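You operate a simulated robot arm through the tools that you are given. There is no shell and no other tool. Be economical: measure what you need, move in short steps, check, and stop when the job is done.

You run a simulated robot arm. Do the job below in one go: nothing can be reset, and whatever is moved stays where it is left.

JOB
Roll the long teal blank to a curve at gap 5.
Fine: on the roll machine set the gap, shut the lever, crank, open the lever; the other long blanks stay unrolled in the rack.
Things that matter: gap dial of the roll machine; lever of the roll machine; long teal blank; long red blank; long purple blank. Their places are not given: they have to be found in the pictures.

The check looks at the end state, three seconds after you hand in, the way a careful person would. Anything else that was tipped, shoved, dropped, spilled or broken makes it a failure.

ROBOT AND FRAMES
A 6-joint arm with a two-finger parallel gripper, fixed in place. Base frame: the origin is at the foot of the arm, x ahead of it, y to its left, z up. Units: m, rad, N and s.
With the tool pointing down near the work surface it reaches from about 0.32 to 0.7 m from the base axis. Its first joint turns from -2.897 to 2.897 rad. Payload 4.1 kg.
The tool frame sits at the grasp point between the pads (the TCP): z along the fingers, y along the line on which they close. The tips reach 0.023 m beyond it. Largest opening 0.094 m; finger width 0.038, thickness 0.01; the body of the gripper, 0.054 by 0.096 m, starts 0.039 m behind the TCP.
Orientation is that of the tool frame in the base frame, as a unit quaternion [x, y, z, w]. With the fingers straight down and closing along the base's y, the tool's x points along the base's -x, its y along +y and its z along -z.

CONTROLS
- The arm moves only by the tool arm_command. Its arguments are lists of equal length, an entry for each row: "xyz": the shift along the tool's x, y, z in m, a list of three; "rot": the turn, a rotation vector about the tool's x, y, z in rad, a list of three; "grip": the closure, from 0 (fully open) to 1 (shut). In form: {"xyz": [[tx, ty, tz], ...], "rot": [[wx, wy, wz], ...], "grip": [grip, ...]}. A call has 1 to 20 rows; each row shifts and turns the commanded pose from where the row before left it, along the tool's axes as they then stand. Each row takes 0.2 s and may step no farther than 0.05 m and 0.15 rad from the row before; otherwise, or with a gripper value out of range, the whole call is refused. A pose out of reach is approached as far as the arm can. The call stops where the force on the tool passes 50 N (or 10 N more than at its start, if that is more) or the arm is blocked; 0.2 s more then pass. Each finger travels about 0.045 m/s and halts on what it meets, pressing with about 27 N; the grip force reading is that of the motor and also rises with nothing between the fingers. The clock runs only during rows and for 0.2 s after the last one: add rows that do not move to give the fingers time. The reply holds the time, the measured pose of the TCP, the force on the tool along the base axes, the opening and the grip force, in the units named above and with some noise.
- Cameras (640 x 400 px; columns grow to the right, rows downward): "scene" is fixed at [0.3897, -0.4962, 1.4621]; the picture's right is [0.98, 0.19, 0.00], its down [0.04, -0.23, -0.97] and it looks along [-0.19, 0.95, -0.23] (base axes); focal length 325 px, centre (320, 200). "wrist" rides on the gripper at [-0.039, 0, -0.044] in the tool frame; the picture's right is [0.00, -1.00, 0.00], its down [0.97, 0.00, -0.24] and it looks along [0.24, 0.00, 0.97] (tool axes); focal length 218 px, centre (320, 200).
- grab_frame(camera): a new picture of that camera. The clock stands still meanwhile.
- raise_lower(by): slides the trunk up (or, below 0, down) by that many m; the arm rides with it, the base frame stays. It gives what a move gives, with no picture.
- pixel_to_xyz(camera, pixels): for up to 12 pixels [column, row] of the newest picture of that camera ("zoom" is the newest enlarged one), the place [x, y, z] in the base frame of the surface seen there, good to about 0.002 m, but the place of the scene camera against the robot may be out by one fixed shift of up to 0.012 m in any direction. The clock stands still meanwhile.
- zoom(camera, box): a new picture of the part [left, top, right, bottom] of that camera's present view, enlarged. The clock stands still meanwhile.
- finish_job(): hands the job in; it is judged then, once.

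Go step by step. Measure first, check grasps and placings, and put right what went wrong. The budget is 80 turns and 38 pictures, counting those below and the enlarged ones. Unless the task says otherwise, let go and move clear before handing in, and close with one line.

The tools are called by a JSON object that holds its "fn" and its "kwargs". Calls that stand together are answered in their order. arm_command: Moves the arm, as the interface text tells. Its arguments: {"type":"object","properties":{"xyz":{"type":"array"},"rot":{"type":"array"},"grip":{"type":"array"}},"required":["xyz","rot","grip"]} The other tools are called the same way: raise_lower (by) slides the trunk up or down; grab_frame (camera) takes a picture; pixel_to_xyz (camera, pixels) gives the place of the surface under pixels of a picture; zoom (camera, box) takes an enlarged picture of a part of a camera's view; finish_job () hands the job in.

At the start:

```text
time: 0.0
tcp_pos: [0.1186, 0.2734, 1.3786]
tool_rot: [0.0, 1.0, 0.001, 0.0]
wrist_force: [0.1, 0.0, 0.8]
gripper_width: 0.094
grip_force: 0.0
trunk travel left (down, up): [-0.525, 0.065]
```

scene: 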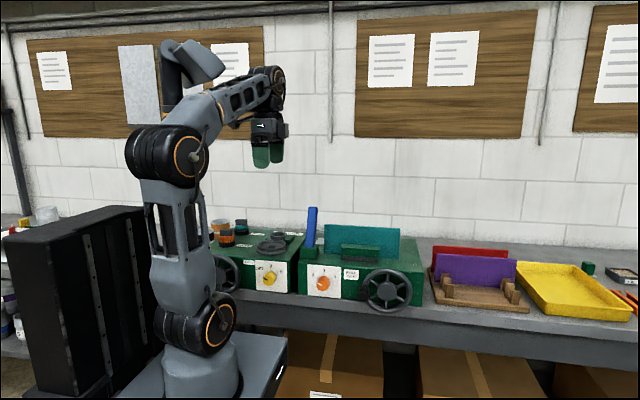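
wrist: 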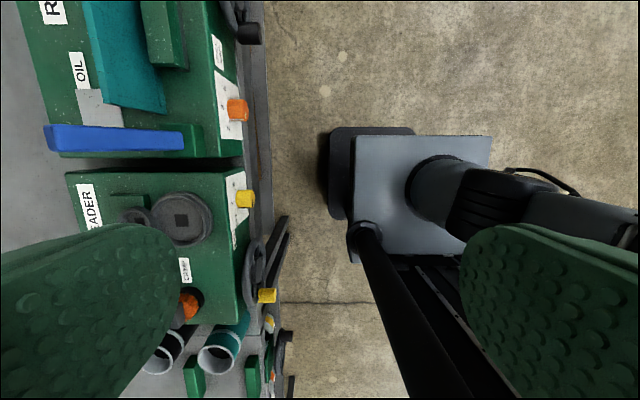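

The scene shows a green machine with an orange dial near (322,283), a blue lever near (312,230) and a teal sheet at (360,245). I zoom in to read the details.

{"fn": "zoom", "kwargs": {"camera": "scene", "box": [200, 190, 440, 340]}}

{"fn": "zoom", "kwargs": {"camera": "scene", "box": [290, 250, 370, 300]}}

{"fn": "zoom", "kwargs": {"camera": "wrist", "box": [0, 0, 320, 200]}}

```text
2.67 times, centred on (320, 265) of scene
```

zoom: 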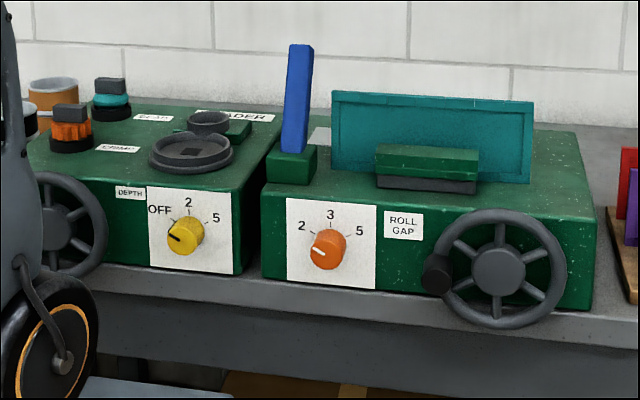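

```text
8.00 times, centred on (330, 275) of scene
```

zoom: 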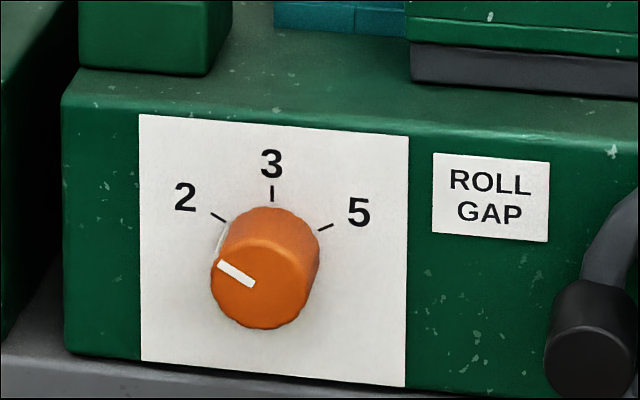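

```text
2.00 times, centred on (160, 100) of wrist
```

zoom: 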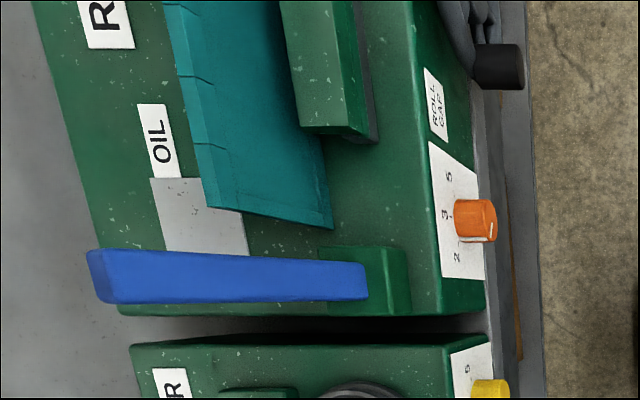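

The teal blank already sits in the roll machine, dial on 2 (pointer at about 300°), lever upright. I measure the dial, lever, crank and machine edges.

{"fn": "pixel_to_xyz", "kwargs": {"camera": "zoom", "pixels": [[345, 280], [205, 278], [130, 280], [340, 300], [475, 220], [500, 65], [450, 200], [385, 280], [440, 300], [300, 60], [205, 150], [345, 120]]}}

{"fn": "grab_frame", "kwargs": {"camera": "scene"}}

{"fn": "pixel_to_xyz", "kwargs": {"camera": "scene", "pixels": [[311, 210], [311, 230], [310, 242], [304, 256], [310, 252], [323, 284], [317, 275], [363, 292], [387, 290], [405, 272], [360, 250], [340, 240]]}}

{"fn": "zoom", "kwargs": {"camera": "scene", "box": [350, 250, 430, 320]}}

{"fn": "pixel_to_xyz", "kwargs": {"camera": "scene", "pixels": [[322, 284], [340, 285], [305, 285], [322, 296], [387, 307], [410, 290], [365, 288], [358, 290], [315, 300], [395, 330], [278, 275], [340, 300]]}}

```text
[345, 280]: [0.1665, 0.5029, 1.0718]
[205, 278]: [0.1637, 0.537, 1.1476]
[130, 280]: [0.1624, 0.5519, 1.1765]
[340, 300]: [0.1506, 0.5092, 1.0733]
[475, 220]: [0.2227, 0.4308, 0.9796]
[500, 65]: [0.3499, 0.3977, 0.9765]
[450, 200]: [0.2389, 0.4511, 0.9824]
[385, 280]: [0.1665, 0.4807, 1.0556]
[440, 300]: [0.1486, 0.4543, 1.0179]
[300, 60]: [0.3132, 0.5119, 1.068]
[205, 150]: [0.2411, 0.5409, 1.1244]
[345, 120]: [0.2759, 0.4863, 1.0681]
```

```text
32 pictures are left
```

scene: 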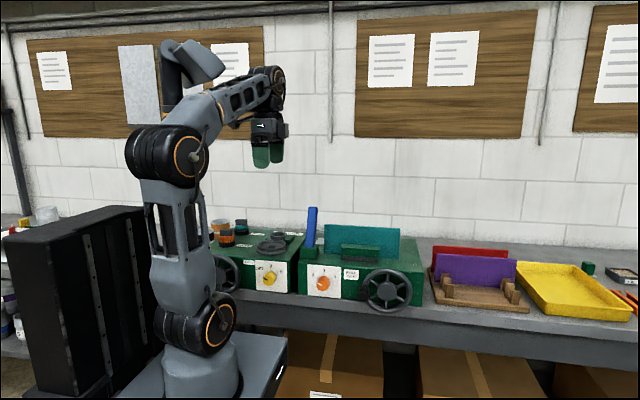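

```text
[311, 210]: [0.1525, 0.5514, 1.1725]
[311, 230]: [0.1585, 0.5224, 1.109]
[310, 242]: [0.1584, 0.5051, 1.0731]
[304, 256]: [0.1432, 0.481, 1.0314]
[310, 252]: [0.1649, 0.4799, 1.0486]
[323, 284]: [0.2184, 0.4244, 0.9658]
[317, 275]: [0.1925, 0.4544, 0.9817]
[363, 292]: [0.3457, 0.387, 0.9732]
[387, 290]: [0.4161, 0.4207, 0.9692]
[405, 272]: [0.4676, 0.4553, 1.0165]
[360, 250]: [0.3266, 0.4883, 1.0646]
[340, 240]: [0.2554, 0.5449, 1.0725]
```

```text
5.71 times, centred on (390, 285) of scene
```

zoom: 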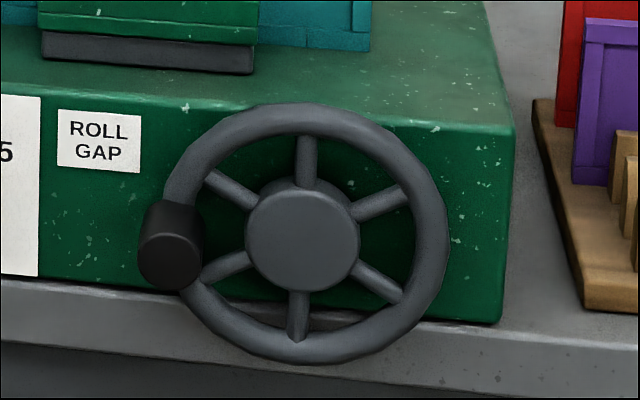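

```text
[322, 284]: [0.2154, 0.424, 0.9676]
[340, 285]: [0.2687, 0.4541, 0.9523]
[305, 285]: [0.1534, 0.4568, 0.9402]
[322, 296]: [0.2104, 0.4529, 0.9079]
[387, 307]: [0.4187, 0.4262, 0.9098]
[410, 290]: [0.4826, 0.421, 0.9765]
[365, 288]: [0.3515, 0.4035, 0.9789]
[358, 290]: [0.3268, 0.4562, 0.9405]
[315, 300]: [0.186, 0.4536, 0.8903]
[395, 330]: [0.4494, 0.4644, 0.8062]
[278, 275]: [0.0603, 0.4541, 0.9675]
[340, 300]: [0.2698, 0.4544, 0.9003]
```

The teal blank is loaded. The dial is at about (0.22, 0.43, 0.967) on a front face at y≈0.455, and pointing at 2. The lever leans back, and the crank handle is at about (0.35, 0.39, 0.975). I first move forward while staying high, then turn the tool to face +y.

{"fn": "arm_command", "kwargs": {"xyz": [[-0.03, 0.03, 0], [-0.03, 0.03, 0], [-0.03, 0.03, 0], [-0.01, 0.03, 0], [0, 0, 0], [0, 0, 0], [0, 0, 0], [0, 0, 0], [0, 0, 0], [0, 0, 0], [0, 0, 0], [0, 0, 0], [0, 0, 0], [0, 0, 0], [0, 0, 0], [0, 0, 0]], "rot": [[0, 0, 0], [0, 0, 0], [0, 0, 0], [0, 0, 0], [-0.143, 0, 0], [-0.143, 0, 0], [-0.143, 0, 0], [-0.143, 0, 0], [-0.143, 0, 0], [-0.143, 0, 0], [-0.143, 0, 0], [-0.143, 0, 0], [-0.143, 0, 0], [-0.143, 0, 0], [-0.141, 0, 0], [0, 0, 0]], "grip": [0, 0, 0, 0, 0, 0, 0, 0, 0, 0, 0, 0, 0, 0, 0, 0]}}

```text
time: 3.4
tcp_pos: [0.2173, 0.3942, 1.3786]
tool_rot: [0.0, 0.707, 0.707, 0.001]
wrist_force: [-0.1, -0.7, -0.4]
gripper_width: 0.0939
grip_force: 0.0
trunk travel left (down, up): [-0.525, 0.065]
```

The tool now faces +y. I back off slightly and descend to dial height.

{"fn": "arm_command", "kwargs": {"xyz": [[0, -0.045, -0.03], [0, -0.045, 0], [0, -0.045, 0], [0, -0.045, 0], [0, -0.045, 0], [0, -0.045, 0], [0, -0.045, 0], [0, -0.045, 0], [0, -0.045, 0], [0, -0.006, 0], [0, 0, 0]], "rot": [[0, 0, 0], [0, 0, 0], [0, 0, 0], [0, 0, 0], [0, 0, 0], [0, 0, 0], [0, 0, 0], [0, 0, 0], [0, 0, 0], [0, 0, 0], [0, 0, 0]], "grip": [0, 0, 0, 0, 0, 0, 0, 0, 0, 0, 0]}}

{"fn": "grab_frame", "kwargs": {"camera": "wrist"}}

```text
refused: row 1 steps farther than a row can; nothing moved
```

```text
30 pictures are left
```

wrist: 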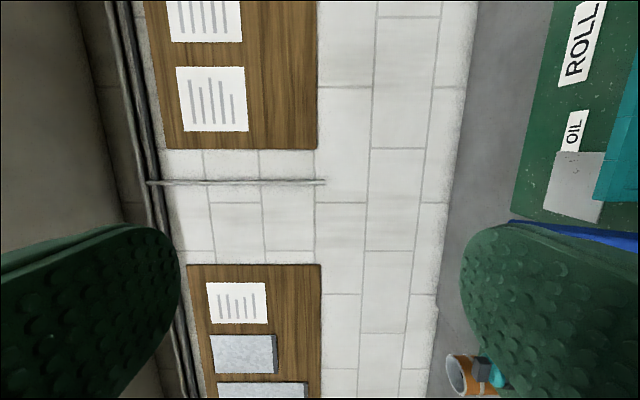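

The first row was too long, so nothing moved. I'll repeat the descent with smaller steps.

{"fn": "arm_command", "kwargs": {"xyz": [[0, -0.035, -0.03], [0, -0.045, 0], [0, -0.045, 0], [0, -0.045, 0], [0, -0.045, 0], [0, -0.045, 0], [0, -0.045, 0], [0, -0.045, 0], [0, -0.045, 0], [0, -0.016, 0], [0, 0, 0]], "rot": [[0, 0, 0], [0, 0, 0], [0, 0, 0], [0, 0, 0], [0, 0, 0], [0, 0, 0], [0, 0, 0], [0, 0, 0], [0, 0, 0], [0, 0, 0], [0, 0, 0]], "grip": [0, 0, 0, 0, 0, 0, 0, 0, 0, 0, 0]}}

{"fn": "grab_frame", "kwargs": {"camera": "wrist"}}

```text
time: 5.8
tcp_pos: [0.226, 0.3724, 0.969]
tool_rot: [-0.001, 0.707, 0.707, 0.0]
wrist_force: [0.5, -0.1, 0.1]
gripper_width: 0.0941
grip_force: 0.0
out of reach, approached as far as the arm can: row 6
trunk travel left (down, up): [-0.525, 0.065]
```

```text
29 pictures are left
```

wrist: 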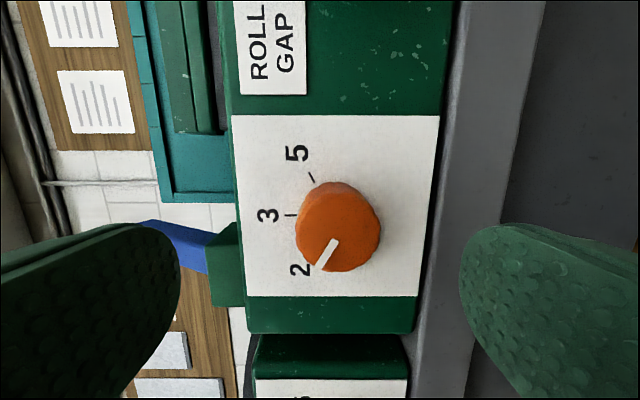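

The dial is clear in the wrist view, with its centre at about (338,228) and the pointer at 2. I measure its front, the plate and the knob edges.

{"fn": "pixel_to_xyz", "kwargs": {"camera": "wrist", "pixels": [[338, 232], [300, 232], [375, 232], [338, 190], [338, 266], [322, 262], [335, 243], [260, 130], [420, 130], [311, 177], [291, 215], [400, 280]]}}

{"fn": "zoom", "kwargs": {"camera": "wrist", "box": [230, 120, 430, 300]}}

```text
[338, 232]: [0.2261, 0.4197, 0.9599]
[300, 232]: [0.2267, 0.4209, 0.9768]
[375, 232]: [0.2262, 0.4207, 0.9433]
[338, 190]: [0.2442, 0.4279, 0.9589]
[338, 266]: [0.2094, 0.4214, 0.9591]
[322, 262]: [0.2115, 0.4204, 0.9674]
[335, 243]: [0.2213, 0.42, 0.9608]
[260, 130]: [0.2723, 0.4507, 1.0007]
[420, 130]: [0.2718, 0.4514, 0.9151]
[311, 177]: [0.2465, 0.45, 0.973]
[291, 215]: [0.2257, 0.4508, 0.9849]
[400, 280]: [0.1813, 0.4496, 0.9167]
```

```text
2.22 times, centred on (330, 210) of wrist
```

zoom: 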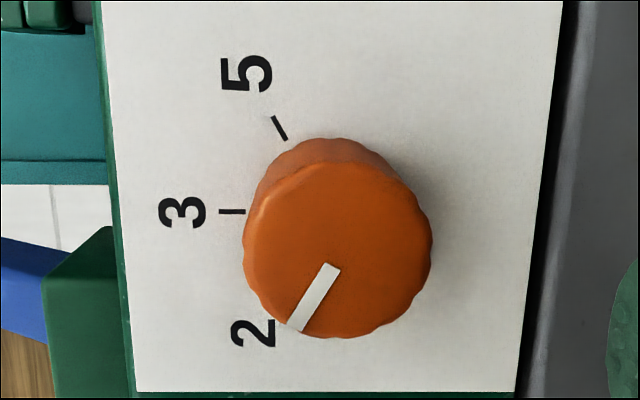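

Knob centre is at about (0.2265, ·, 0.960), diameter 0.035, front at y 0.420, plate at y 0.4505. From 2 to 5 is about +120° about the tool z. I step forward a little, aligned in z, and pre-turn −60°.

{"fn": "arm_command", "kwargs": {"xyz": [[0, -0.009, 0.015], [0, 0, 0], [0, 0, 0], [0, 0, 0], [0, 0, 0], [0, 0, 0], [0, 0, 0], [0, 0, 0], [0, 0, 0], [0, 0, 0]], "rot": [[0, 0, 0], [0, 0, -0.15], [0, 0, -0.15], [0, 0, -0.15], [0, 0, -0.15], [0, 0, -0.15], [0, 0, -0.15], [0, 0, -0.15], [0, 0, 0], [0, 0, 0]], "grip": [0, 0, 0, 0, 0, 0, 0, 0, 0, 0]}}

```text
time: 8.0
tcp_pos: [0.2258, 0.3863, 0.9607]
tool_rot: [-0.355, 0.612, 0.612, 0.355]
wrist_force: [-0.7, 0.9, 0.1]
gripper_width: 0.0941
grip_force: 0.1
trunk travel left (down, up): [-0.525, 0.065]
```

Aligned with the knob. I advance 37 mm and close on it.

{"fn": "arm_command", "kwargs": {"xyz": [[0, 0, 0.0185], [0, 0, 0.0185], [0, 0, 0], [0, 0, 0], [0, 0, 0], [0, 0, 0], [0, 0, 0], [0, 0, 0]], "rot": [[0, 0, 0], [0, 0, 0], [0, 0, 0], [0, 0, 0], [0, 0, 0], [0, 0, 0], [0, 0, 0], [0, 0, 0]], "grip": [0, 0, 0.8, 0.8, 0.8, 0.8, 0.8, 0.8]}}

```text
time: 9.8
tcp_pos: [0.225, 0.4241, 0.9612]
tool_rot: [-0.355, 0.612, 0.613, 0.353]
wrist_force: [-2.3, 0.6, 2.8]
gripper_width: 0.0397
grip_force: 45.8
trunk travel left (down, up): [-0.525, 0.065]
```

It is gripping the knob at width 0.040. I turn +2.09 rad about the tool z.

{"fn": "arm_command", "kwargs": {"xyz": [[0, 0, 0], [0, 0, 0], [0, 0, 0], [0, 0, 0], [0, 0, 0], [0, 0, 0], [0, 0, 0], [0, 0, 0], [0, 0, 0], [0, 0, 0], [0, 0, 0], [0, 0, 0], [0, 0, 0], [0, 0, 0], [0, 0, 0]], "rot": [[0, 0, 0.149], [0, 0, 0.149], [0, 0, 0.149], [0, 0, 0.149], [0, 0, 0.149], [0, 0, 0.149], [0, 0, 0.149], [0, 0, 0.149], [0, 0, 0.149], [0, 0, 0.149], [0, 0, 0.149], [0, 0, 0.149], [0, 0, 0.149], [0, 0, 0.149], [0, 0, 0]], "grip": [0.8, 0.8, 0.8, 0.8, 0.8, 0.8, 0.8, 0.8, 0.8, 0.8, 0.8, 0.8, 0.8, 0.8, 0.8]}}

```text
time: 13.0
tcp_pos: [0.2248, 0.4235, 0.9601]
tool_rot: [0.351, 0.613, 0.614, -0.352]
wrist_force: [0.1, 5.3, 10.6]
gripper_width: 0.0395
grip_force: 45.4
trunk travel left (down, up): [-0.525, 0.065]
```

Turned the full amount. I release, back off and look at the dial.

{"fn": "arm_command", "kwargs": {"xyz": [[0, 0, 0], [0, 0, 0], [0, 0, 0], [0, 0, 0], [0, 0, 0], [0, 0, 0], [0, 0, -0.018], [0, 0, -0.018], [0, 0, 0]], "rot": [[0, 0, 0], [0, 0, 0], [0, 0, 0], [0, 0, 0], [0, 0, 0], [0, 0, 0], [0, 0, 0], [0, 0, 0], [0, 0, 0]], "grip": [0.3, 0.1, 0, 0, 0, 0, 0, 0, 0]}}

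{"fn": "grab_frame", "kwargs": {"camera": "wrist"}}

```text
time: 15.0
tcp_pos: [0.2248, 0.3882, 0.9588]
tool_rot: [0.35, 0.615, 0.613, -0.351]
wrist_force: [0.1, -0.2, 0.5]
gripper_width: 0.0939
grip_force: 0.0
trunk travel left (down, up): [-0.525, 0.065]
```

```text
27 pictures are left
```

wrist: 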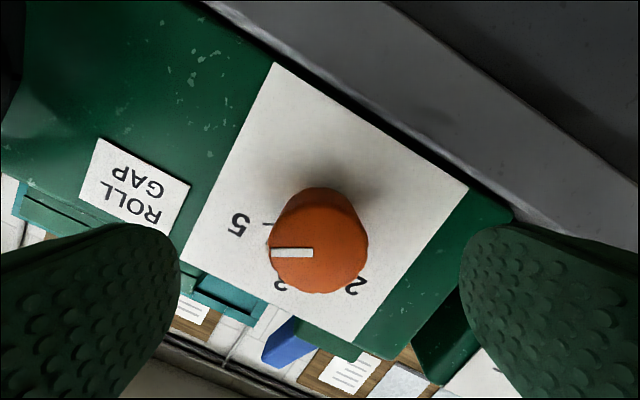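

The pointer at (275,252)–(313,252) looks close to 5. I measure its angle.

{"fn": "pixel_to_xyz", "kwargs": {"camera": "wrist", "pixels": [[274, 252], [280, 253], [312, 252], [318, 252], [264, 223], [240, 224], [318, 293], [318, 212], [362, 250]]}}

{"fn": "zoom", "kwargs": {"camera": "wrist", "box": [220, 170, 400, 310]}}

```text
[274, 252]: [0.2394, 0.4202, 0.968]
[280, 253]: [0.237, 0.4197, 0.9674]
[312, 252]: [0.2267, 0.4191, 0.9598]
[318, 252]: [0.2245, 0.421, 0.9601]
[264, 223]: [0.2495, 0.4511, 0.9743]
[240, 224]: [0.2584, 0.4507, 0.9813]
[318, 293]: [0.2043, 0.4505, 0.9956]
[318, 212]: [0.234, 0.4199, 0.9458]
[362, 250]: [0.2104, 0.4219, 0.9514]
```

```text
2.86 times, centred on (310, 240) of wrist
```

zoom: 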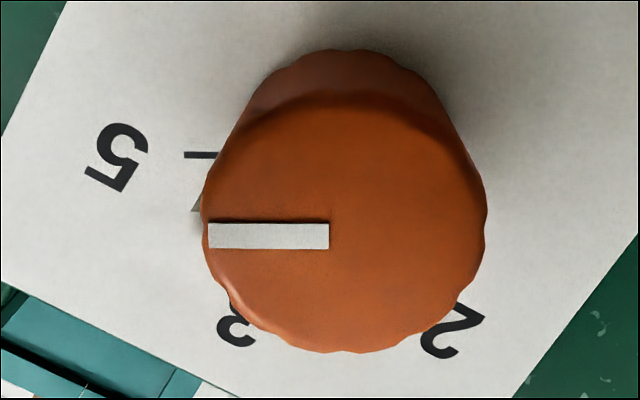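

The pointer is parallel to the 5 tick, so the gap is set. Next is the lever: I undo the 60° turn, rise to z≈1.27 and turn the tool downward.

{"fn": "arm_command", "kwargs": {"xyz": [[0, 0, 0], [0, 0, 0], [0, 0, 0], [0, 0, 0], [0, 0, 0], [0, 0, 0], [0, 0, 0], [0, 0.045, 0], [0, 0.045, 0], [0, 0.045, 0], [0, 0.045, 0], [0, 0.045, 0], [0, 0.045, 0], [0, 0.045, 0], [0, 0, 0]], "rot": [[0, 0, -0.149], [0, 0, -0.149], [0, 0, -0.149], [0, 0, -0.149], [0, 0, -0.149], [0, 0, -0.149], [0, 0, -0.149], [0, 0, 0], [0, 0, 0], [0, 0, 0], [0, 0, 0], [0, 0, 0], [0, 0, 0], [0, 0, 0], [0, 0, 0]], "grip": [0, 0, 0, 0, 0, 0, 0, 0, 0, 0, 0, 0, 0, 0, 0]}}

{"fn": "arm_command", "kwargs": {"xyz": [[0, 0, 0], [0, 0, 0], [0, 0, 0], [0, 0, 0], [0, 0, 0], [0, 0, 0], [0, 0, 0], [0, 0, 0], [0, 0, 0], [0, 0, 0], [0, 0, 0], [0.03, 0.03, 0], [0.03, 0.03, 0], [0, 0, 0]], "rot": [[0.143, 0, 0], [0.143, 0, 0], [0.143, 0, 0], [0.143, 0, 0], [0.143, 0, 0], [0.143, 0, 0], [0.143, 0, 0], [0.143, 0, 0], [0.143, 0, 0], [0.143, 0, 0], [0.141, 0, 0], [0, 0, 0], [0, 0, 0], [0, 0, 0]], "grip": [0, 0, 0, 0, 0, 0, 0, 0, 0, 0, 0, 0, 0, 0]}}

{"fn": "grab_frame", "kwargs": {"camera": "wrist"}}

{"fn": "zoom", "kwargs": {"camera": "scene", "box": [240, 150, 440, 320]}}

```text
time: 18.2
tcp_pos: [0.223, 0.3887, 1.2747]
tool_rot: [-0.003, 0.707, 0.707, 0.003]
wrist_force: [0.3, 0.4, 0.8]
gripper_width: 0.094
grip_force: 0.1
trunk travel left (down, up): [-0.525, 0.065]
```

```text
time: 21.2
tcp_pos: [0.163, 0.4491, 1.2737]
tool_rot: [0.0, 1.0, -0.001, 0.004]
wrist_force: [-0.7, -0.2, -0.2]
gripper_width: 0.0941
grip_force: 0.1
trunk travel left (down, up): [-0.525, 0.065]
```

```text
25 pictures are left
```

wrist: 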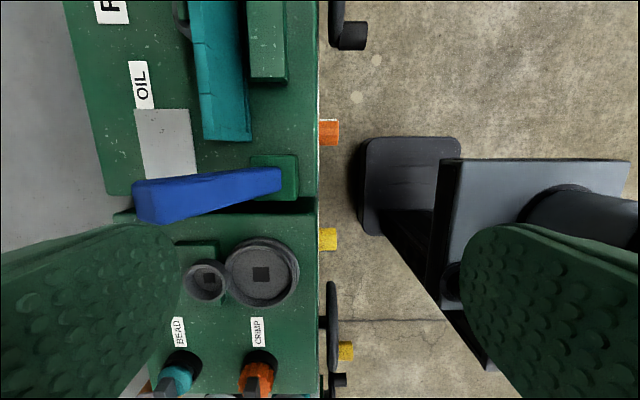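

```text
2.35 times, centred on (340, 235) of scene
```

zoom: 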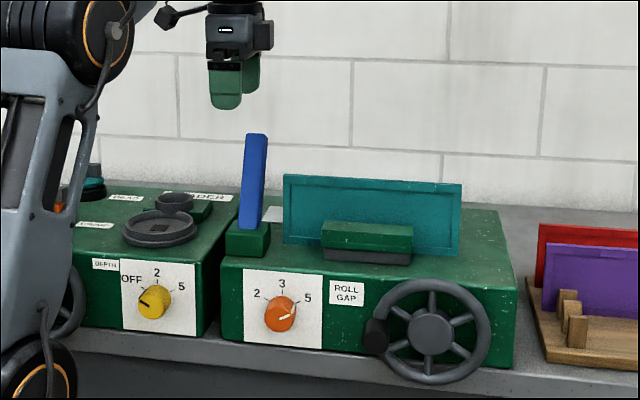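

The dial reads 5 in the scene view too. Now I measure the lever in the wrist view: base near (278,180), tip (140,195).

{"fn": "pixel_to_xyz", "kwargs": {"camera": "wrist", "pixels": [[140, 195], [142, 208], [165, 215], [180, 183], [220, 180], [250, 178], [278, 178], [270, 163], [292, 165], [160, 180], [225, 137], [245, 137]]}}

```text
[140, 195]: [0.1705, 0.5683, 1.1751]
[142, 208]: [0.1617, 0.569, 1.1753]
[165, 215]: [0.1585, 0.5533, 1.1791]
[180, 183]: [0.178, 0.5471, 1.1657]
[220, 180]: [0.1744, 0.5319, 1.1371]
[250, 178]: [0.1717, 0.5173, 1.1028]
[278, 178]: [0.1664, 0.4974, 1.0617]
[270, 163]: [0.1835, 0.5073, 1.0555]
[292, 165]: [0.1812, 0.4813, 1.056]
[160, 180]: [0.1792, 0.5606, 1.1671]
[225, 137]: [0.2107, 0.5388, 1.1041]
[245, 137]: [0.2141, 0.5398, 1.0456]
```

The lever leans back about 25° with its tip at about (0.168, 0.56, 1.177). I straddle its top with open fingers closing along y.

{"fn": "arm_command", "kwargs": {"xyz": [[-0.005, 0.035, 0], [0, 0.035, 0], [0, 0.034, 0], [0, 0, 0.04], [0, 0, 0.04], [0, 0, 0.036], [0, 0, 0]], "rot": [[0, 0, 0], [0, 0, 0], [0, 0, 0], [0, 0, 0], [0, 0, 0], [0, 0, 0], [0, 0, 0]], "grip": [0, 0, 0, 0, 0, 0, 0]}}

{"fn": "zoom", "kwargs": {"camera": "scene", "box": [240, 150, 440, 320]}}

```text
time: 22.8
tcp_pos: [0.1676, 0.5426, 1.1513]
tool_rot: [0.0, 1.0, 0.001, 0.003]
wrist_force: [-0.3, 0.3, -0.4]
gripper_width: 0.0939
grip_force: 0.1
out of reach, approached as far as the arm can: row 3
trunk travel left (down, up): [-0.525, 0.065]
```

```text
2.35 times, centred on (340, 235) of scene
```

zoom: 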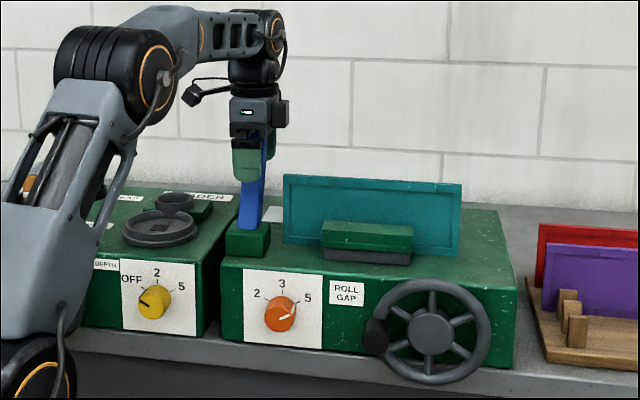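

Straddled. I pull toward −y in small steps, rising slightly to keep the palm clear of the tip.

{"fn": "arm_command", "kwargs": {"xyz": [[0, -0.015, -0.006], [0, -0.015, -0.006], [0, -0.015, 0], [0, -0.015, 0], [0, -0.015, 0], [0, 0, 0]], "rot": [[0, 0, 0], [0, 0, 0], [0, 0, 0], [0, 0, 0], [0, 0, 0], [0, 0, 0]], "grip": [0, 0, 0, 0, 0, 0]}}

{"fn": "zoom", "kwargs": {"camera": "scene", "box": [240, 150, 440, 320]}}

```text
time: 24.2
tcp_pos: [0.1676, 0.4671, 1.1628]
tool_rot: [0.001, 1.0, -0.001, 0.002]
wrist_force: [-0.2, 1.9, 1.3]
gripper_width: 0.0941
grip_force: 0.0
trunk travel left (down, up): [-0.525, 0.065]
```

```text
2.35 times, centred on (340, 235) of scene
```

zoom: 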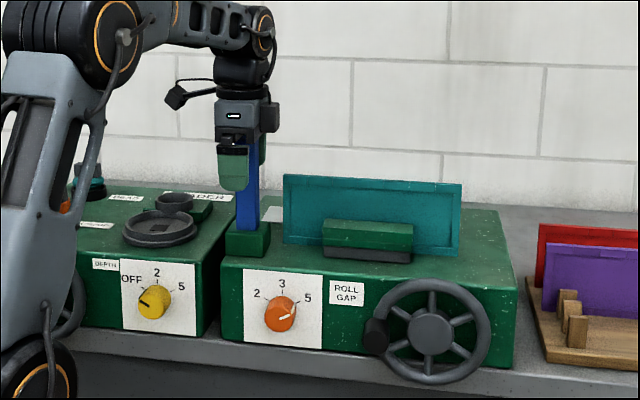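

The lever moved to upright with only 2 N, so shutting goes forward. I keep following its arc while tilting the tool.

{"fn": "arm_command", "kwargs": {"xyz": [[0, -0.014, 0], [0, -0.013, 0], [0, -0.013, 0], [0, -0.013, 0], [0, -0.013, 0], [0, 0, 0]], "rot": [[-0.1, 0, 0], [-0.1, 0, 0], [-0.1, 0, 0], [-0.1, 0, 0], [-0.1, 0, 0], [0, 0, 0]], "grip": [0, 0, 0, 0, 0, 0]}}

{"fn": "zoom", "kwargs": {"camera": "scene", "box": [240, 150, 440, 320]}}

```text
time: 25.4
tcp_pos: [0.1674, 0.4157, 1.156]
tool_rot: [0.001, 0.968, 0.252, 0.007]
wrist_force: [-1.7, 44.1, 3.3]
gripper_width: 0.094
grip_force: 0.3
trunk travel left (down, up): [-0.525, 0.065]
stopped in row 6: the force on the tool passed its limit (the readings are from after the stop); the commanded pose is now the measured one
```

```text
2.35 times, centred on (340, 235) of scene
```

zoom: 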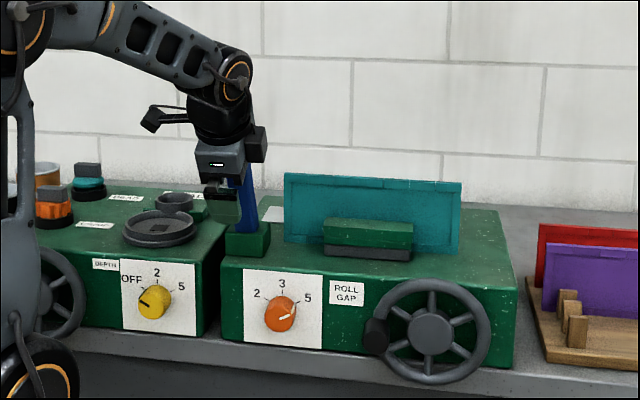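

The lever hit its forward stop at about 25° and the pressure bar came down a little. I back out clear of it, move to +x and turn the tool to face +y for the crank.

{"fn": "arm_command", "kwargs": {"xyz": [[0, 0.012, 0], [0, 0, -0.045], [0, 0, -0.045], [-0.045, 0, 0], [-0.045, 0, 0], [-0.045, 0, 0], [-0.045, 0, 0], [-0.035, 0, 0], [0, 0, 0], [0, 0, 0], [0, 0, 0], [0, 0, 0], [0, 0, 0], [0, 0, 0], [0, 0, 0], [0, 0, 0], [0, 0, 0]], "rot": [[0, 0, 0], [0, 0, 0], [0, 0, 0], [0, 0, 0], [0, 0, 0], [0, 0, 0], [0, 0, 0], [0, 0, 0], [-0.132, 0, 0], [-0.132, 0, 0], [-0.132, 0, 0], [-0.132, 0, 0], [-0.132, 0, 0], [-0.132, 0, 0], [-0.132, 0, 0], [-0.132, 0, 0], [0, 0, 0]], "grip": [0, 0, 0, 0, 0, 0, 0, 0, 0, 0, 0, 0, 0, 0, 0, 0, 0]}}

{"fn": "zoom", "kwargs": {"camera": "scene", "box": [240, 150, 440, 320]}}

```text
time: 29.0
tcp_pos: [0.3817, 0.3758, 1.2421]
tool_rot: [-0.002, 0.711, 0.703, 0.004]
wrist_force: [-0.6, -0.4, -0.5]
gripper_width: 0.0938
grip_force: 0.1
trunk travel left (down, up): [-0.525, 0.065]
```

```text
2.35 times, centred on (340, 235) of scene
```

zoom: 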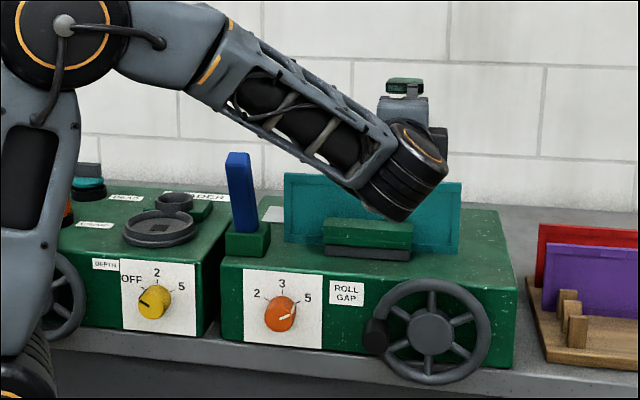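

The lever stays forward. I back off 45 mm and descend to look at the crank from the front.

{"fn": "arm_command", "kwargs": {"xyz": [[0, 0, -0.045], [0, -0.045, 0], [0, -0.045, 0], [0, -0.045, 0], [0, -0.045, 0], [0, -0.045, 0], [0, -0.045, 0], [0, 0, 0]], "rot": [[0, 0, 0], [-0.01, 0, 0], [0, 0, 0], [0, 0, 0], [0, 0, 0], [0, 0, 0], [0, 0, 0], [0, 0, 0]], "grip": [0, 0, 0, 0, 0, 0, 0, 0]}}

{"fn": "grab_frame", "kwargs": {"camera": "wrist"}}

```text
time: 30.8
tcp_pos: [0.3846, 0.3291, 0.9722]
tool_rot: [-0.003, 0.708, 0.706, 0.003]
wrist_force: [0.8, -0.7, -0.2]
gripper_width: 0.0941
grip_force: 0.0
trunk travel left (down, up): [-0.525, 0.065]
```

```text
19 pictures are left
```

wrist: 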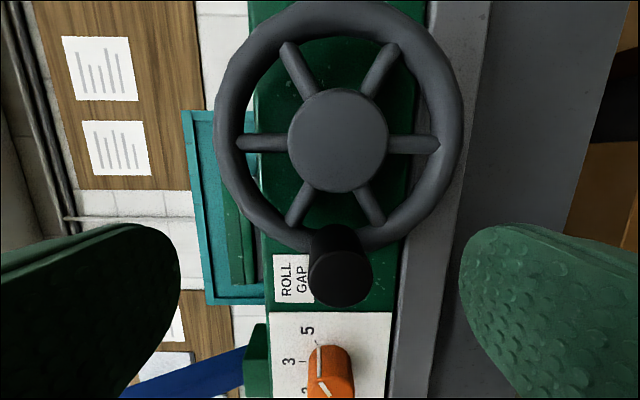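

The wheel hub is at (338,140) and the black handle end at (340,277). I measure them.

{"fn": "pixel_to_xyz", "kwargs": {"camera": "wrist", "pixels": [[340, 278], [312, 278], [370, 278], [340, 302], [340, 255], [340, 235], [338, 140], [290, 140], [386, 140], [338, 12], [228, 140], [450, 140]]}}

```text
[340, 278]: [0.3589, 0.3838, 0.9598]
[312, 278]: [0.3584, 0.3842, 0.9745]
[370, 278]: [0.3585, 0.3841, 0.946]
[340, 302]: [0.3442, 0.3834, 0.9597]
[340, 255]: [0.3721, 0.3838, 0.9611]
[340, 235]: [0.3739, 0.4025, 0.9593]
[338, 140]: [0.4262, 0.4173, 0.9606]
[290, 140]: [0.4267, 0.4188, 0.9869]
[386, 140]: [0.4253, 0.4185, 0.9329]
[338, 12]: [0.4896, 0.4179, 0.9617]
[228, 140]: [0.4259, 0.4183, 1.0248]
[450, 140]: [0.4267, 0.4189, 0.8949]
```

Hub at (0.426, 0.9605), handle at (0.3585, 0.960), radius 0.068, its end at y 0.384. I align, advance and grip the handle.

{"fn": "arm_command", "kwargs": {"xyz": [[0.026, -0.012, 0], [0, 0, 0.02], [0, 0, 0.02], [0, 0, 0.018], [0, 0, 0], [0, 0, 0], [0, 0, 0], [0, 0, 0], [0, 0, 0], [0, 0, 0]], "rot": [[0, 0, 0], [0, 0, 0], [0, 0, 0], [0, 0, 0], [0, 0, 0], [0, 0, 0], [0, 0, 0], [0, 0, 0], [0, 0, 0], [0, 0, 0]], "grip": [0, 0, 0, 0, 0.8, 0.8, 0.8, 0.8, 0.8, 0.8]}}

```text
time: 33.0
tcp_pos: [0.3583, 0.3876, 0.9595]
tool_rot: [-0.003, 0.709, 0.706, 0.003]
wrist_force: [1.4, 1.8, 3.5]
gripper_width: 0.0338
grip_force: 44.7
trunk travel left (down, up): [-0.525, 0.065]
```

Handle gripped at width 0.034. I crank the first quarter turn clockwise and watch the force.

{"fn": "arm_command", "kwargs": {"xyz": [[-0.0033, 0.021, 0], [-0.0097, 0.019, 0], [-0.015, 0.015, 0], [-0.019, 0.0097, 0], [-0.021, 0.0033, 0]], "rot": [[0, 0, 0], [0, 0, 0], [0, 0, 0], [0, 0, 0], [0, 0, 0]], "grip": [0.8, 0.8, 0.8, 0.8, 0.8]}}

```text
time: 34.2
tcp_pos: [0.4255, 0.3877, 1.0273]
tool_rot: [-0.003, 0.709, 0.705, 0.003]
wrist_force: [-3.8, 1.7, -14.1]
gripper_width: 0.0337
grip_force: 25.4
trunk travel left (down, up): [-0.525, 0.065]
```

It went smoothly. I complete the remaining three quarters of the turn.

{"fn": "arm_command", "kwargs": {"xyz": [[-0.021, -0.0033, 0], [-0.019, -0.0097, 0], [-0.015, -0.015, 0], [-0.0097, -0.019, 0], [-0.0033, -0.021, 0], [0.0033, -0.021, 0], [0.0097, -0.019, 0], [0.015, -0.015, 0], [0.019, -0.0097, 0], [0.021, -0.0033, 0], [0.021, 0.0033, 0], [0.019, 0.0097, 0], [0.015, 0.015, 0], [0.0097, 0.019, 0], [0.0033, 0.021, 0], [0, 0, 0]], "rot": [[0, 0, 0], [0, 0, 0], [0, 0, 0], [0, 0, 0], [0, 0, 0], [0, 0, 0], [0, 0, 0], [0, 0, 0], [0, 0, 0], [0, 0, 0], [0, 0, 0], [0, 0, 0], [0, 0, 0], [0, 0, 0], [0, 0, 0], [0, 0, 0]], "grip": [0.8, 0.8, 0.8, 0.8, 0.8, 0.8, 0.8, 0.8, 0.8, 0.8, 0.8, 0.8, 0.8, 0.8, 0.8, 0.8]}}

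{"fn": "grab_frame", "kwargs": {"camera": "scene"}}

```text
time: 35.6
tcp_pos: [0.495, 0.3863, 0.9595]
tool_rot: [-0.01, 0.7, 0.714, 0.01]
wrist_force: [-10.0, -18.3, 15.5]
gripper_width: 0.034
grip_force: 44.8
trunk travel left (down, up): [-0.525, 0.065]
stopped in row 6: the force on the tool passed its limit (the readings are from after the stop); the commanded pose is now the measured one
```

```text
18 pictures are left
```

scene: 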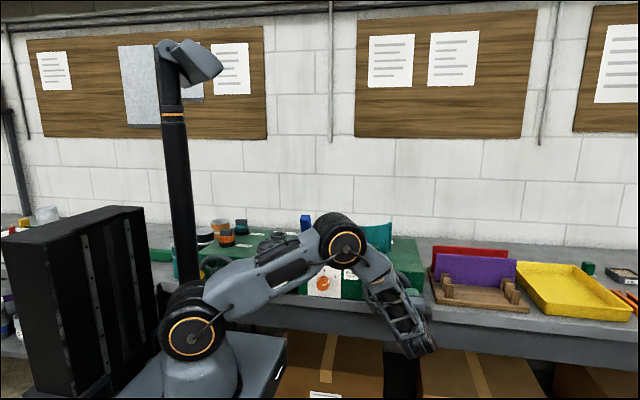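

It stopped at half a turn on the force limit. I look closer at the wheel, blank and arm to see why.

{"fn": "zoom", "kwargs": {"camera": "scene", "box": [280, 200, 460, 370]}}

{"fn": "grab_frame", "kwargs": {"camera": "wrist"}}

```text
2.35 times, centred on (370, 285) of scene
```

zoom: 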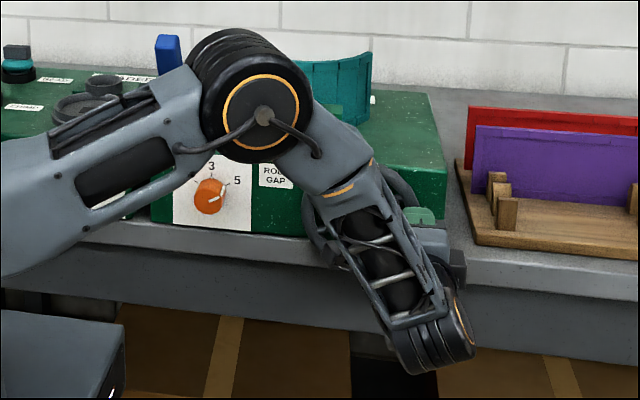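

```text
16 pictures are left
```

wrist: 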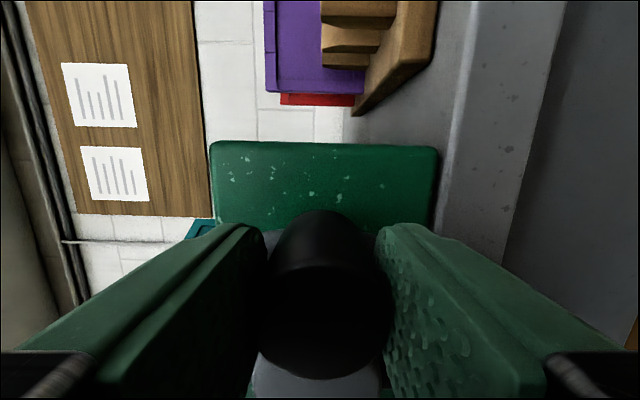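

The teal blank is already visibly curving (its right edge at zoom (350,70) bends forward). I try continuing downward gently to learn whether the crank is at an end stop.

{"fn": "arm_command", "kwargs": {"xyz": [[0.0005, -0.008, 0], [0.002, -0.01, 0], [0, 0, 0]], "rot": [[0, 0, 0], [0, 0, 0], [0, 0, 0]], "grip": [0.8, 0.8, 0.8]}}

```text
time: 36.1
tcp_pos: [0.495, 0.3873, 0.9592]
tool_rot: [-0.016, 0.694, 0.72, 0.012]
wrist_force: [-16.8, -24.5, 19.5]
gripper_width: 0.0342
grip_force: 45.4
trunk travel left (down, up): [-0.525, 0.065]
stopped in row 2: the force on the tool passed its limit (the readings are from after the stop); the commanded pose is now the measured one
```

Blocked again at exactly 180°. I release, back off and look at the blank and wheel.

{"fn": "arm_command", "kwargs": {"xyz": [[0, 0, 0], [0, 0, 0], [0, 0, 0], [0, 0, 0], [0, 0, 0], [0, 0, 0], [0, 0, -0.02], [0, 0, -0.02], [0, 0, -0.02], [0, 0, 0]], "rot": [[0, 0, 0], [0, 0, 0], [0, 0, 0], [0, 0, 0], [0, 0, 0], [0, 0, 0], [0, 0, 0], [0, 0, 0], [0, 0, 0], [0, 0, 0]], "grip": [0, 0, 0, 0, 0, 0, 0, 0, 0, 0]}}

{"fn": "grab_frame", "kwargs": {"camera": "wrist"}}

```text
time: 38.3
tcp_pos: [0.4981, 0.33, 0.9529]
tool_rot: [-0.014, 0.697, 0.717, 0.012]
wrist_force: [-1.1, 0.2, 0.3]
gripper_width: 0.0942
grip_force: 0.1
trunk travel left (down, up): [-0.525, 0.065]
```

```text
15 pictures are left
```

wrist: 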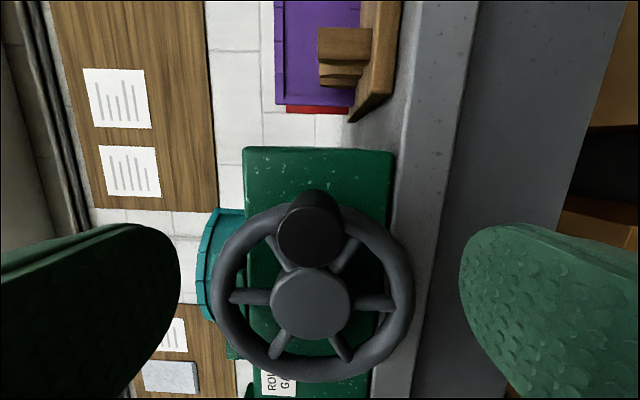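

The blank is curved and the handle sits at exactly 180°. I check whether the arm itself can move freely down here, to tell a crank end stop from an arm block.

{"fn": "arm_command", "kwargs": {"xyz": [[0.003, -0.02, 0], [0.01, -0.02, 0], [0.03, -0.02, 0], [0, 0, 0]], "rot": [[0, 0, 0], [0, 0, 0], [0, 0, 0], [0, 0, 0]], "grip": [0, 0, 0, 0]}}

{"fn": "zoom", "kwargs": {"camera": "scene", "box": [280, 190, 460, 330]}}

```text
time: 39.3
tcp_pos: [0.4563, 0.3328, 0.8931]
tool_rot: [-0.012, 0.696, 0.718, 0.013]
wrist_force: [-1.2, 0.7, -0.2]
gripper_width: 0.0941
grip_force: 0.1
trunk travel left (down, up): [-0.525, 0.065]
```

```text
2.86 times, centred on (370, 260) of scene
```

zoom: 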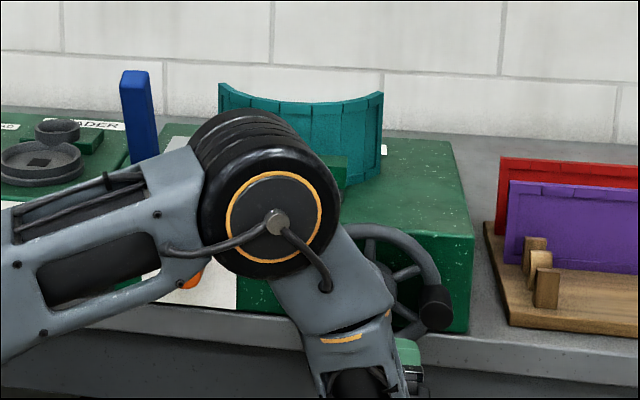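

The arm moves freely here, so 180° is the crank's end stop, and the blank now shows a clear curve at zoom (310,110). I close the gripper, rise and tilt the tool for pushing the lever back open.

{"fn": "arm_command", "kwargs": {"xyz": [[0, 0.045, -0.01], [0, 0.045, 0], [0, 0.045, 0], [0, 0.045, 0], [0, 0.045, 0], [0, 0.045, 0], [0, 0.045, 0], [0, 0.045, 0], [0, 0.03, 0], [0, 0, 0], [0, 0, 0], [0, 0, 0], [0, 0, 0], [0, 0, 0], [0, 0, 0], [0, 0, 0]], "rot": [[0, 0, 0], [0, 0, 0], [0, 0, 0], [0, 0, 0], [0, 0, 0], [0, 0, 0], [0, 0, 0], [0, 0, 0], [0, 0, 0], [0.134, 0, 0], [0.134, 0, 0], [0.134, 0, 0], [0.134, 0, 0], [0.134, 0, 0], [0.134, 0, 0], [0, 0, 0]], "grip": [0, 0, 0, 0, 0, 0, 0, 0, 0, 1, 1, 1, 1, 1, 1, 1]}}

```text
time: 42.7
tcp_pos: [0.4434, 0.3107, 1.2814]
tool_rot: [-0.008, 0.922, 0.388, 0.016]
wrist_force: [-1.1, -1.1, -0.4]
gripper_width: 0.0001
grip_force: 26.9
trunk travel left (down, up): [-0.525, 0.065]
```

Tilt is 0.80 rad and the gripper is shut. I move +y 0.08, then across to the lever's x, staying at z 1.28.

{"fn": "arm_command", "kwargs": {"xyz": [[0, 0.028, 0.0287], [0, 0.028, 0.0287], [0.046, 0, 0], [0.046, 0, 0], [0.046, 0, 0], [0.046, 0, 0], [0.046, 0, 0], [0.045, 0, 0], [0, 0, 0]], "rot": [[0, 0, 0], [0, 0, 0], [0, 0, 0], [0, 0, 0], [0, 0, 0], [0, 0, 0], [0, 0, 0], [0, 0, 0], [0, 0, 0]], "grip": [1, 1, 1, 1, 1, 1, 1, 1, 1]}}

{"fn": "grab_frame", "kwargs": {"camera": "wrist"}}

```text
time: 44.7
tcp_pos: [0.1672, 0.3881, 1.2714]
tool_rot: [-0.007, 0.922, 0.388, 0.017]
wrist_force: [-0.2, 0.6, -0.3]
gripper_width: 0.0
grip_force: 27.3
trunk travel left (down, up): [-0.525, 0.065]
```

```text
13 pictures are left
```

wrist: 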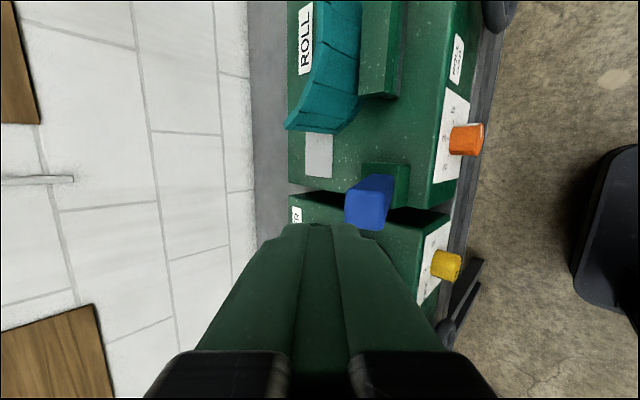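

The lever tip is at (366,210) in the wrist view. I measure its place.

{"fn": "pixel_to_xyz", "kwargs": {"camera": "wrist", "pixels": [[350, 205], [366, 210], [380, 212], [386, 195], [365, 195], [370, 182], [347, 225], [380, 226], [285, 128], [350, 100], [330, 130]]}}

```text
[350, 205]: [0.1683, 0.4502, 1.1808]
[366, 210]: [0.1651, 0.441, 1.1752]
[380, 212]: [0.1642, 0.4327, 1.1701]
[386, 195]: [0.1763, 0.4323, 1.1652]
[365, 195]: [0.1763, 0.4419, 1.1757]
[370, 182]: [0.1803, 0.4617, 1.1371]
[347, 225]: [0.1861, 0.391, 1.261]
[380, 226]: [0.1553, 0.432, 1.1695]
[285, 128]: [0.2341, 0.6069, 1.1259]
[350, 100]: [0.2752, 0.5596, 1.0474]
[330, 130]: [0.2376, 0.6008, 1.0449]
```

Lever tip's front corner is at about y 0.431, z 1.17. I lower the shut fingertips in front of it to z≈1.145, then push +y until it stops.

{"fn": "arm_command", "kwargs": {"xyz": [[0, -0.0254, 0.027], [0, -0.0254, 0.027], [0, -0.0254, 0.027], [0, 0, 0]], "rot": [[0, 0, 0], [0, 0, 0], [0, 0, 0], [0, 0, 0]], "grip": [1, 1, 1, 1]}}

{"fn": "arm_command", "kwargs": {"xyz": [[0, 0.0105, 0.0108], [0, 0.0105, 0.0108], [0, 0.0105, 0.0108], [0, 0.0105, 0.0108], [0, 0.0105, 0.0108], [0, 0.0105, 0.0108], [0, 0.0105, 0.0108], [0, 0.0105, 0.0108], [0, 0.0105, 0.0108]], "rot": [[0, 0, 0], [0, 0, 0], [0, 0, 0], [0, 0, 0], [0, 0, 0], [0, 0, 0], [0, 0, 0], [0, 0, 0], [0, 0, 0]], "grip": [1, 1, 1, 1, 1, 1, 1, 1, 1]}}

{"fn": "grab_frame", "kwargs": {"camera": "scene"}}

```text
time: 45.7
tcp_pos: [0.1728, 0.3948, 1.1601]
tool_rot: [-0.007, 0.922, 0.388, 0.015]
wrist_force: [0.2, 0.1, -0.5]
gripper_width: 0.0
grip_force: 27.2
trunk travel left (down, up): [-0.525, 0.065]
```

```text
time: 47.7
tcp_pos: [0.1731, 0.5182, 1.1605]
tool_rot: [-0.008, 0.924, 0.382, 0.014]
wrist_force: [1.2, -43.5, 13.6]
gripper_width: 0.0002
grip_force: 27.1
trunk travel left (down, up): [-0.525, 0.065]
stopped in row 9: the force on the tool passed its limit (the readings are from after the stop); the commanded pose is now the measured one
```

```text
12 pictures are left
```

scene: 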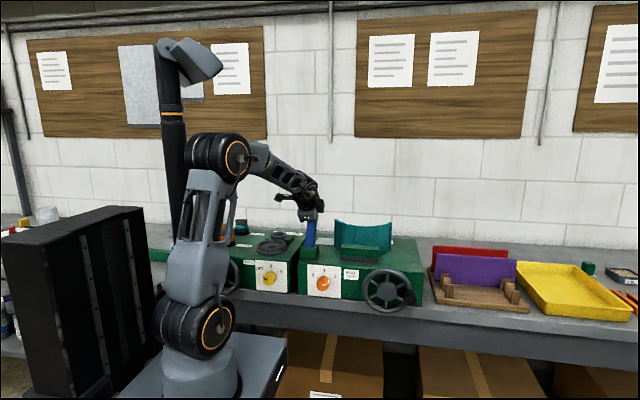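

The push reached the rear stop at y 0.518, matching the original lean. I back off, rise clear and verify everything.

{"fn": "arm_command", "kwargs": {"xyz": [[0, -0.0105, -0.0108], [0, -0.0105, -0.0108], [0, 0.02, -0.03], [0, 0.02, -0.03], [0, 0.02, -0.03], [0, 0.02, -0.03], [0, 0, 0]], "rot": [[0, 0, 0], [0, 0, 0], [0, 0, 0], [0, 0, 0], [0, 0, 0], [0, 0, 0], [0, 0, 0]], "grip": [1, 1, 1, 1, 1, 1, 1]}}

{"fn": "zoom", "kwargs": {"camera": "scene", "box": [270, 180, 470, 320]}}

{"fn": "zoom", "kwargs": {"camera": "scene", "box": [295, 255, 355, 300]}}

{"fn": "grab_frame", "kwargs": {"camera": "wrist"}}

```text
time: 49.3
tcp_pos: [0.1671, 0.468, 1.2975]
tool_rot: [-0.008, 0.925, 0.381, 0.014]
wrist_force: [-0.1, 0.3, -0.6]
gripper_width: 0.0001
grip_force: 26.5
trunk travel left (down, up): [-0.525, 0.065]
```

```text
2.86 times, centred on (370, 250) of scene
```

zoom: 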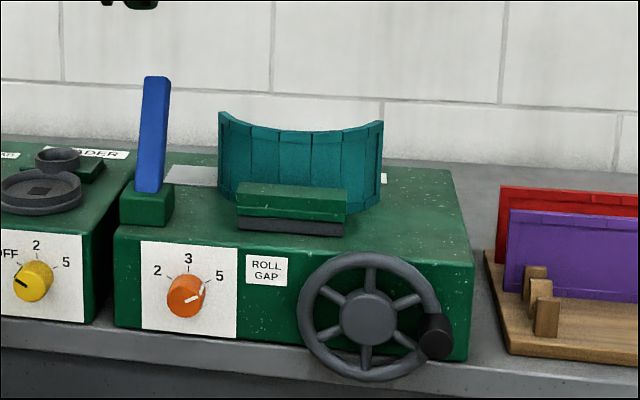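

```text
8.89 times, centred on (325, 278) of scene
```

zoom: 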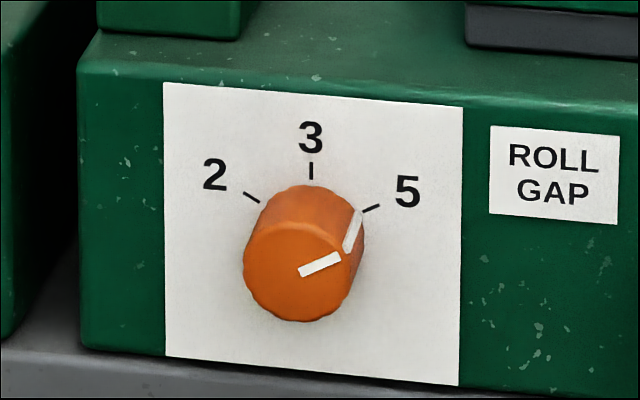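

```text
9 pictures are left
```

wrist: 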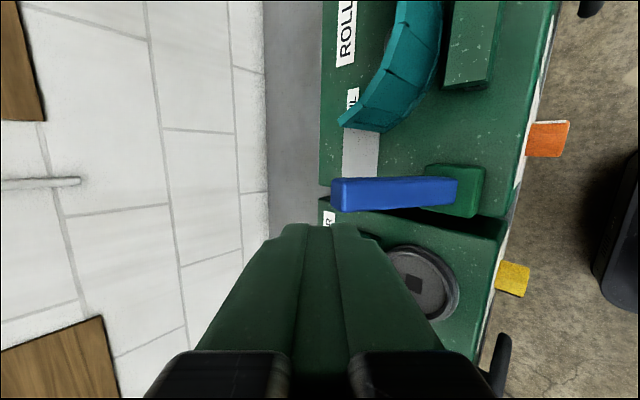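

The dial is parallel to the 5 tick. The lever leans back at its open stop, the teal blank is curved in the machine, and the red and purple blanks are still flat in the rack. The arm is clear, so I hand in.

{"fn": "finish_job", "kwargs": {}}

```text
The job is handed in.
```

I rolled the long teal blank to a curve at gap 5 and opened the lever again; the crank hit a stop after half a turn, so that is all it was cranked. The red and purple blanks are still flat in the rack.
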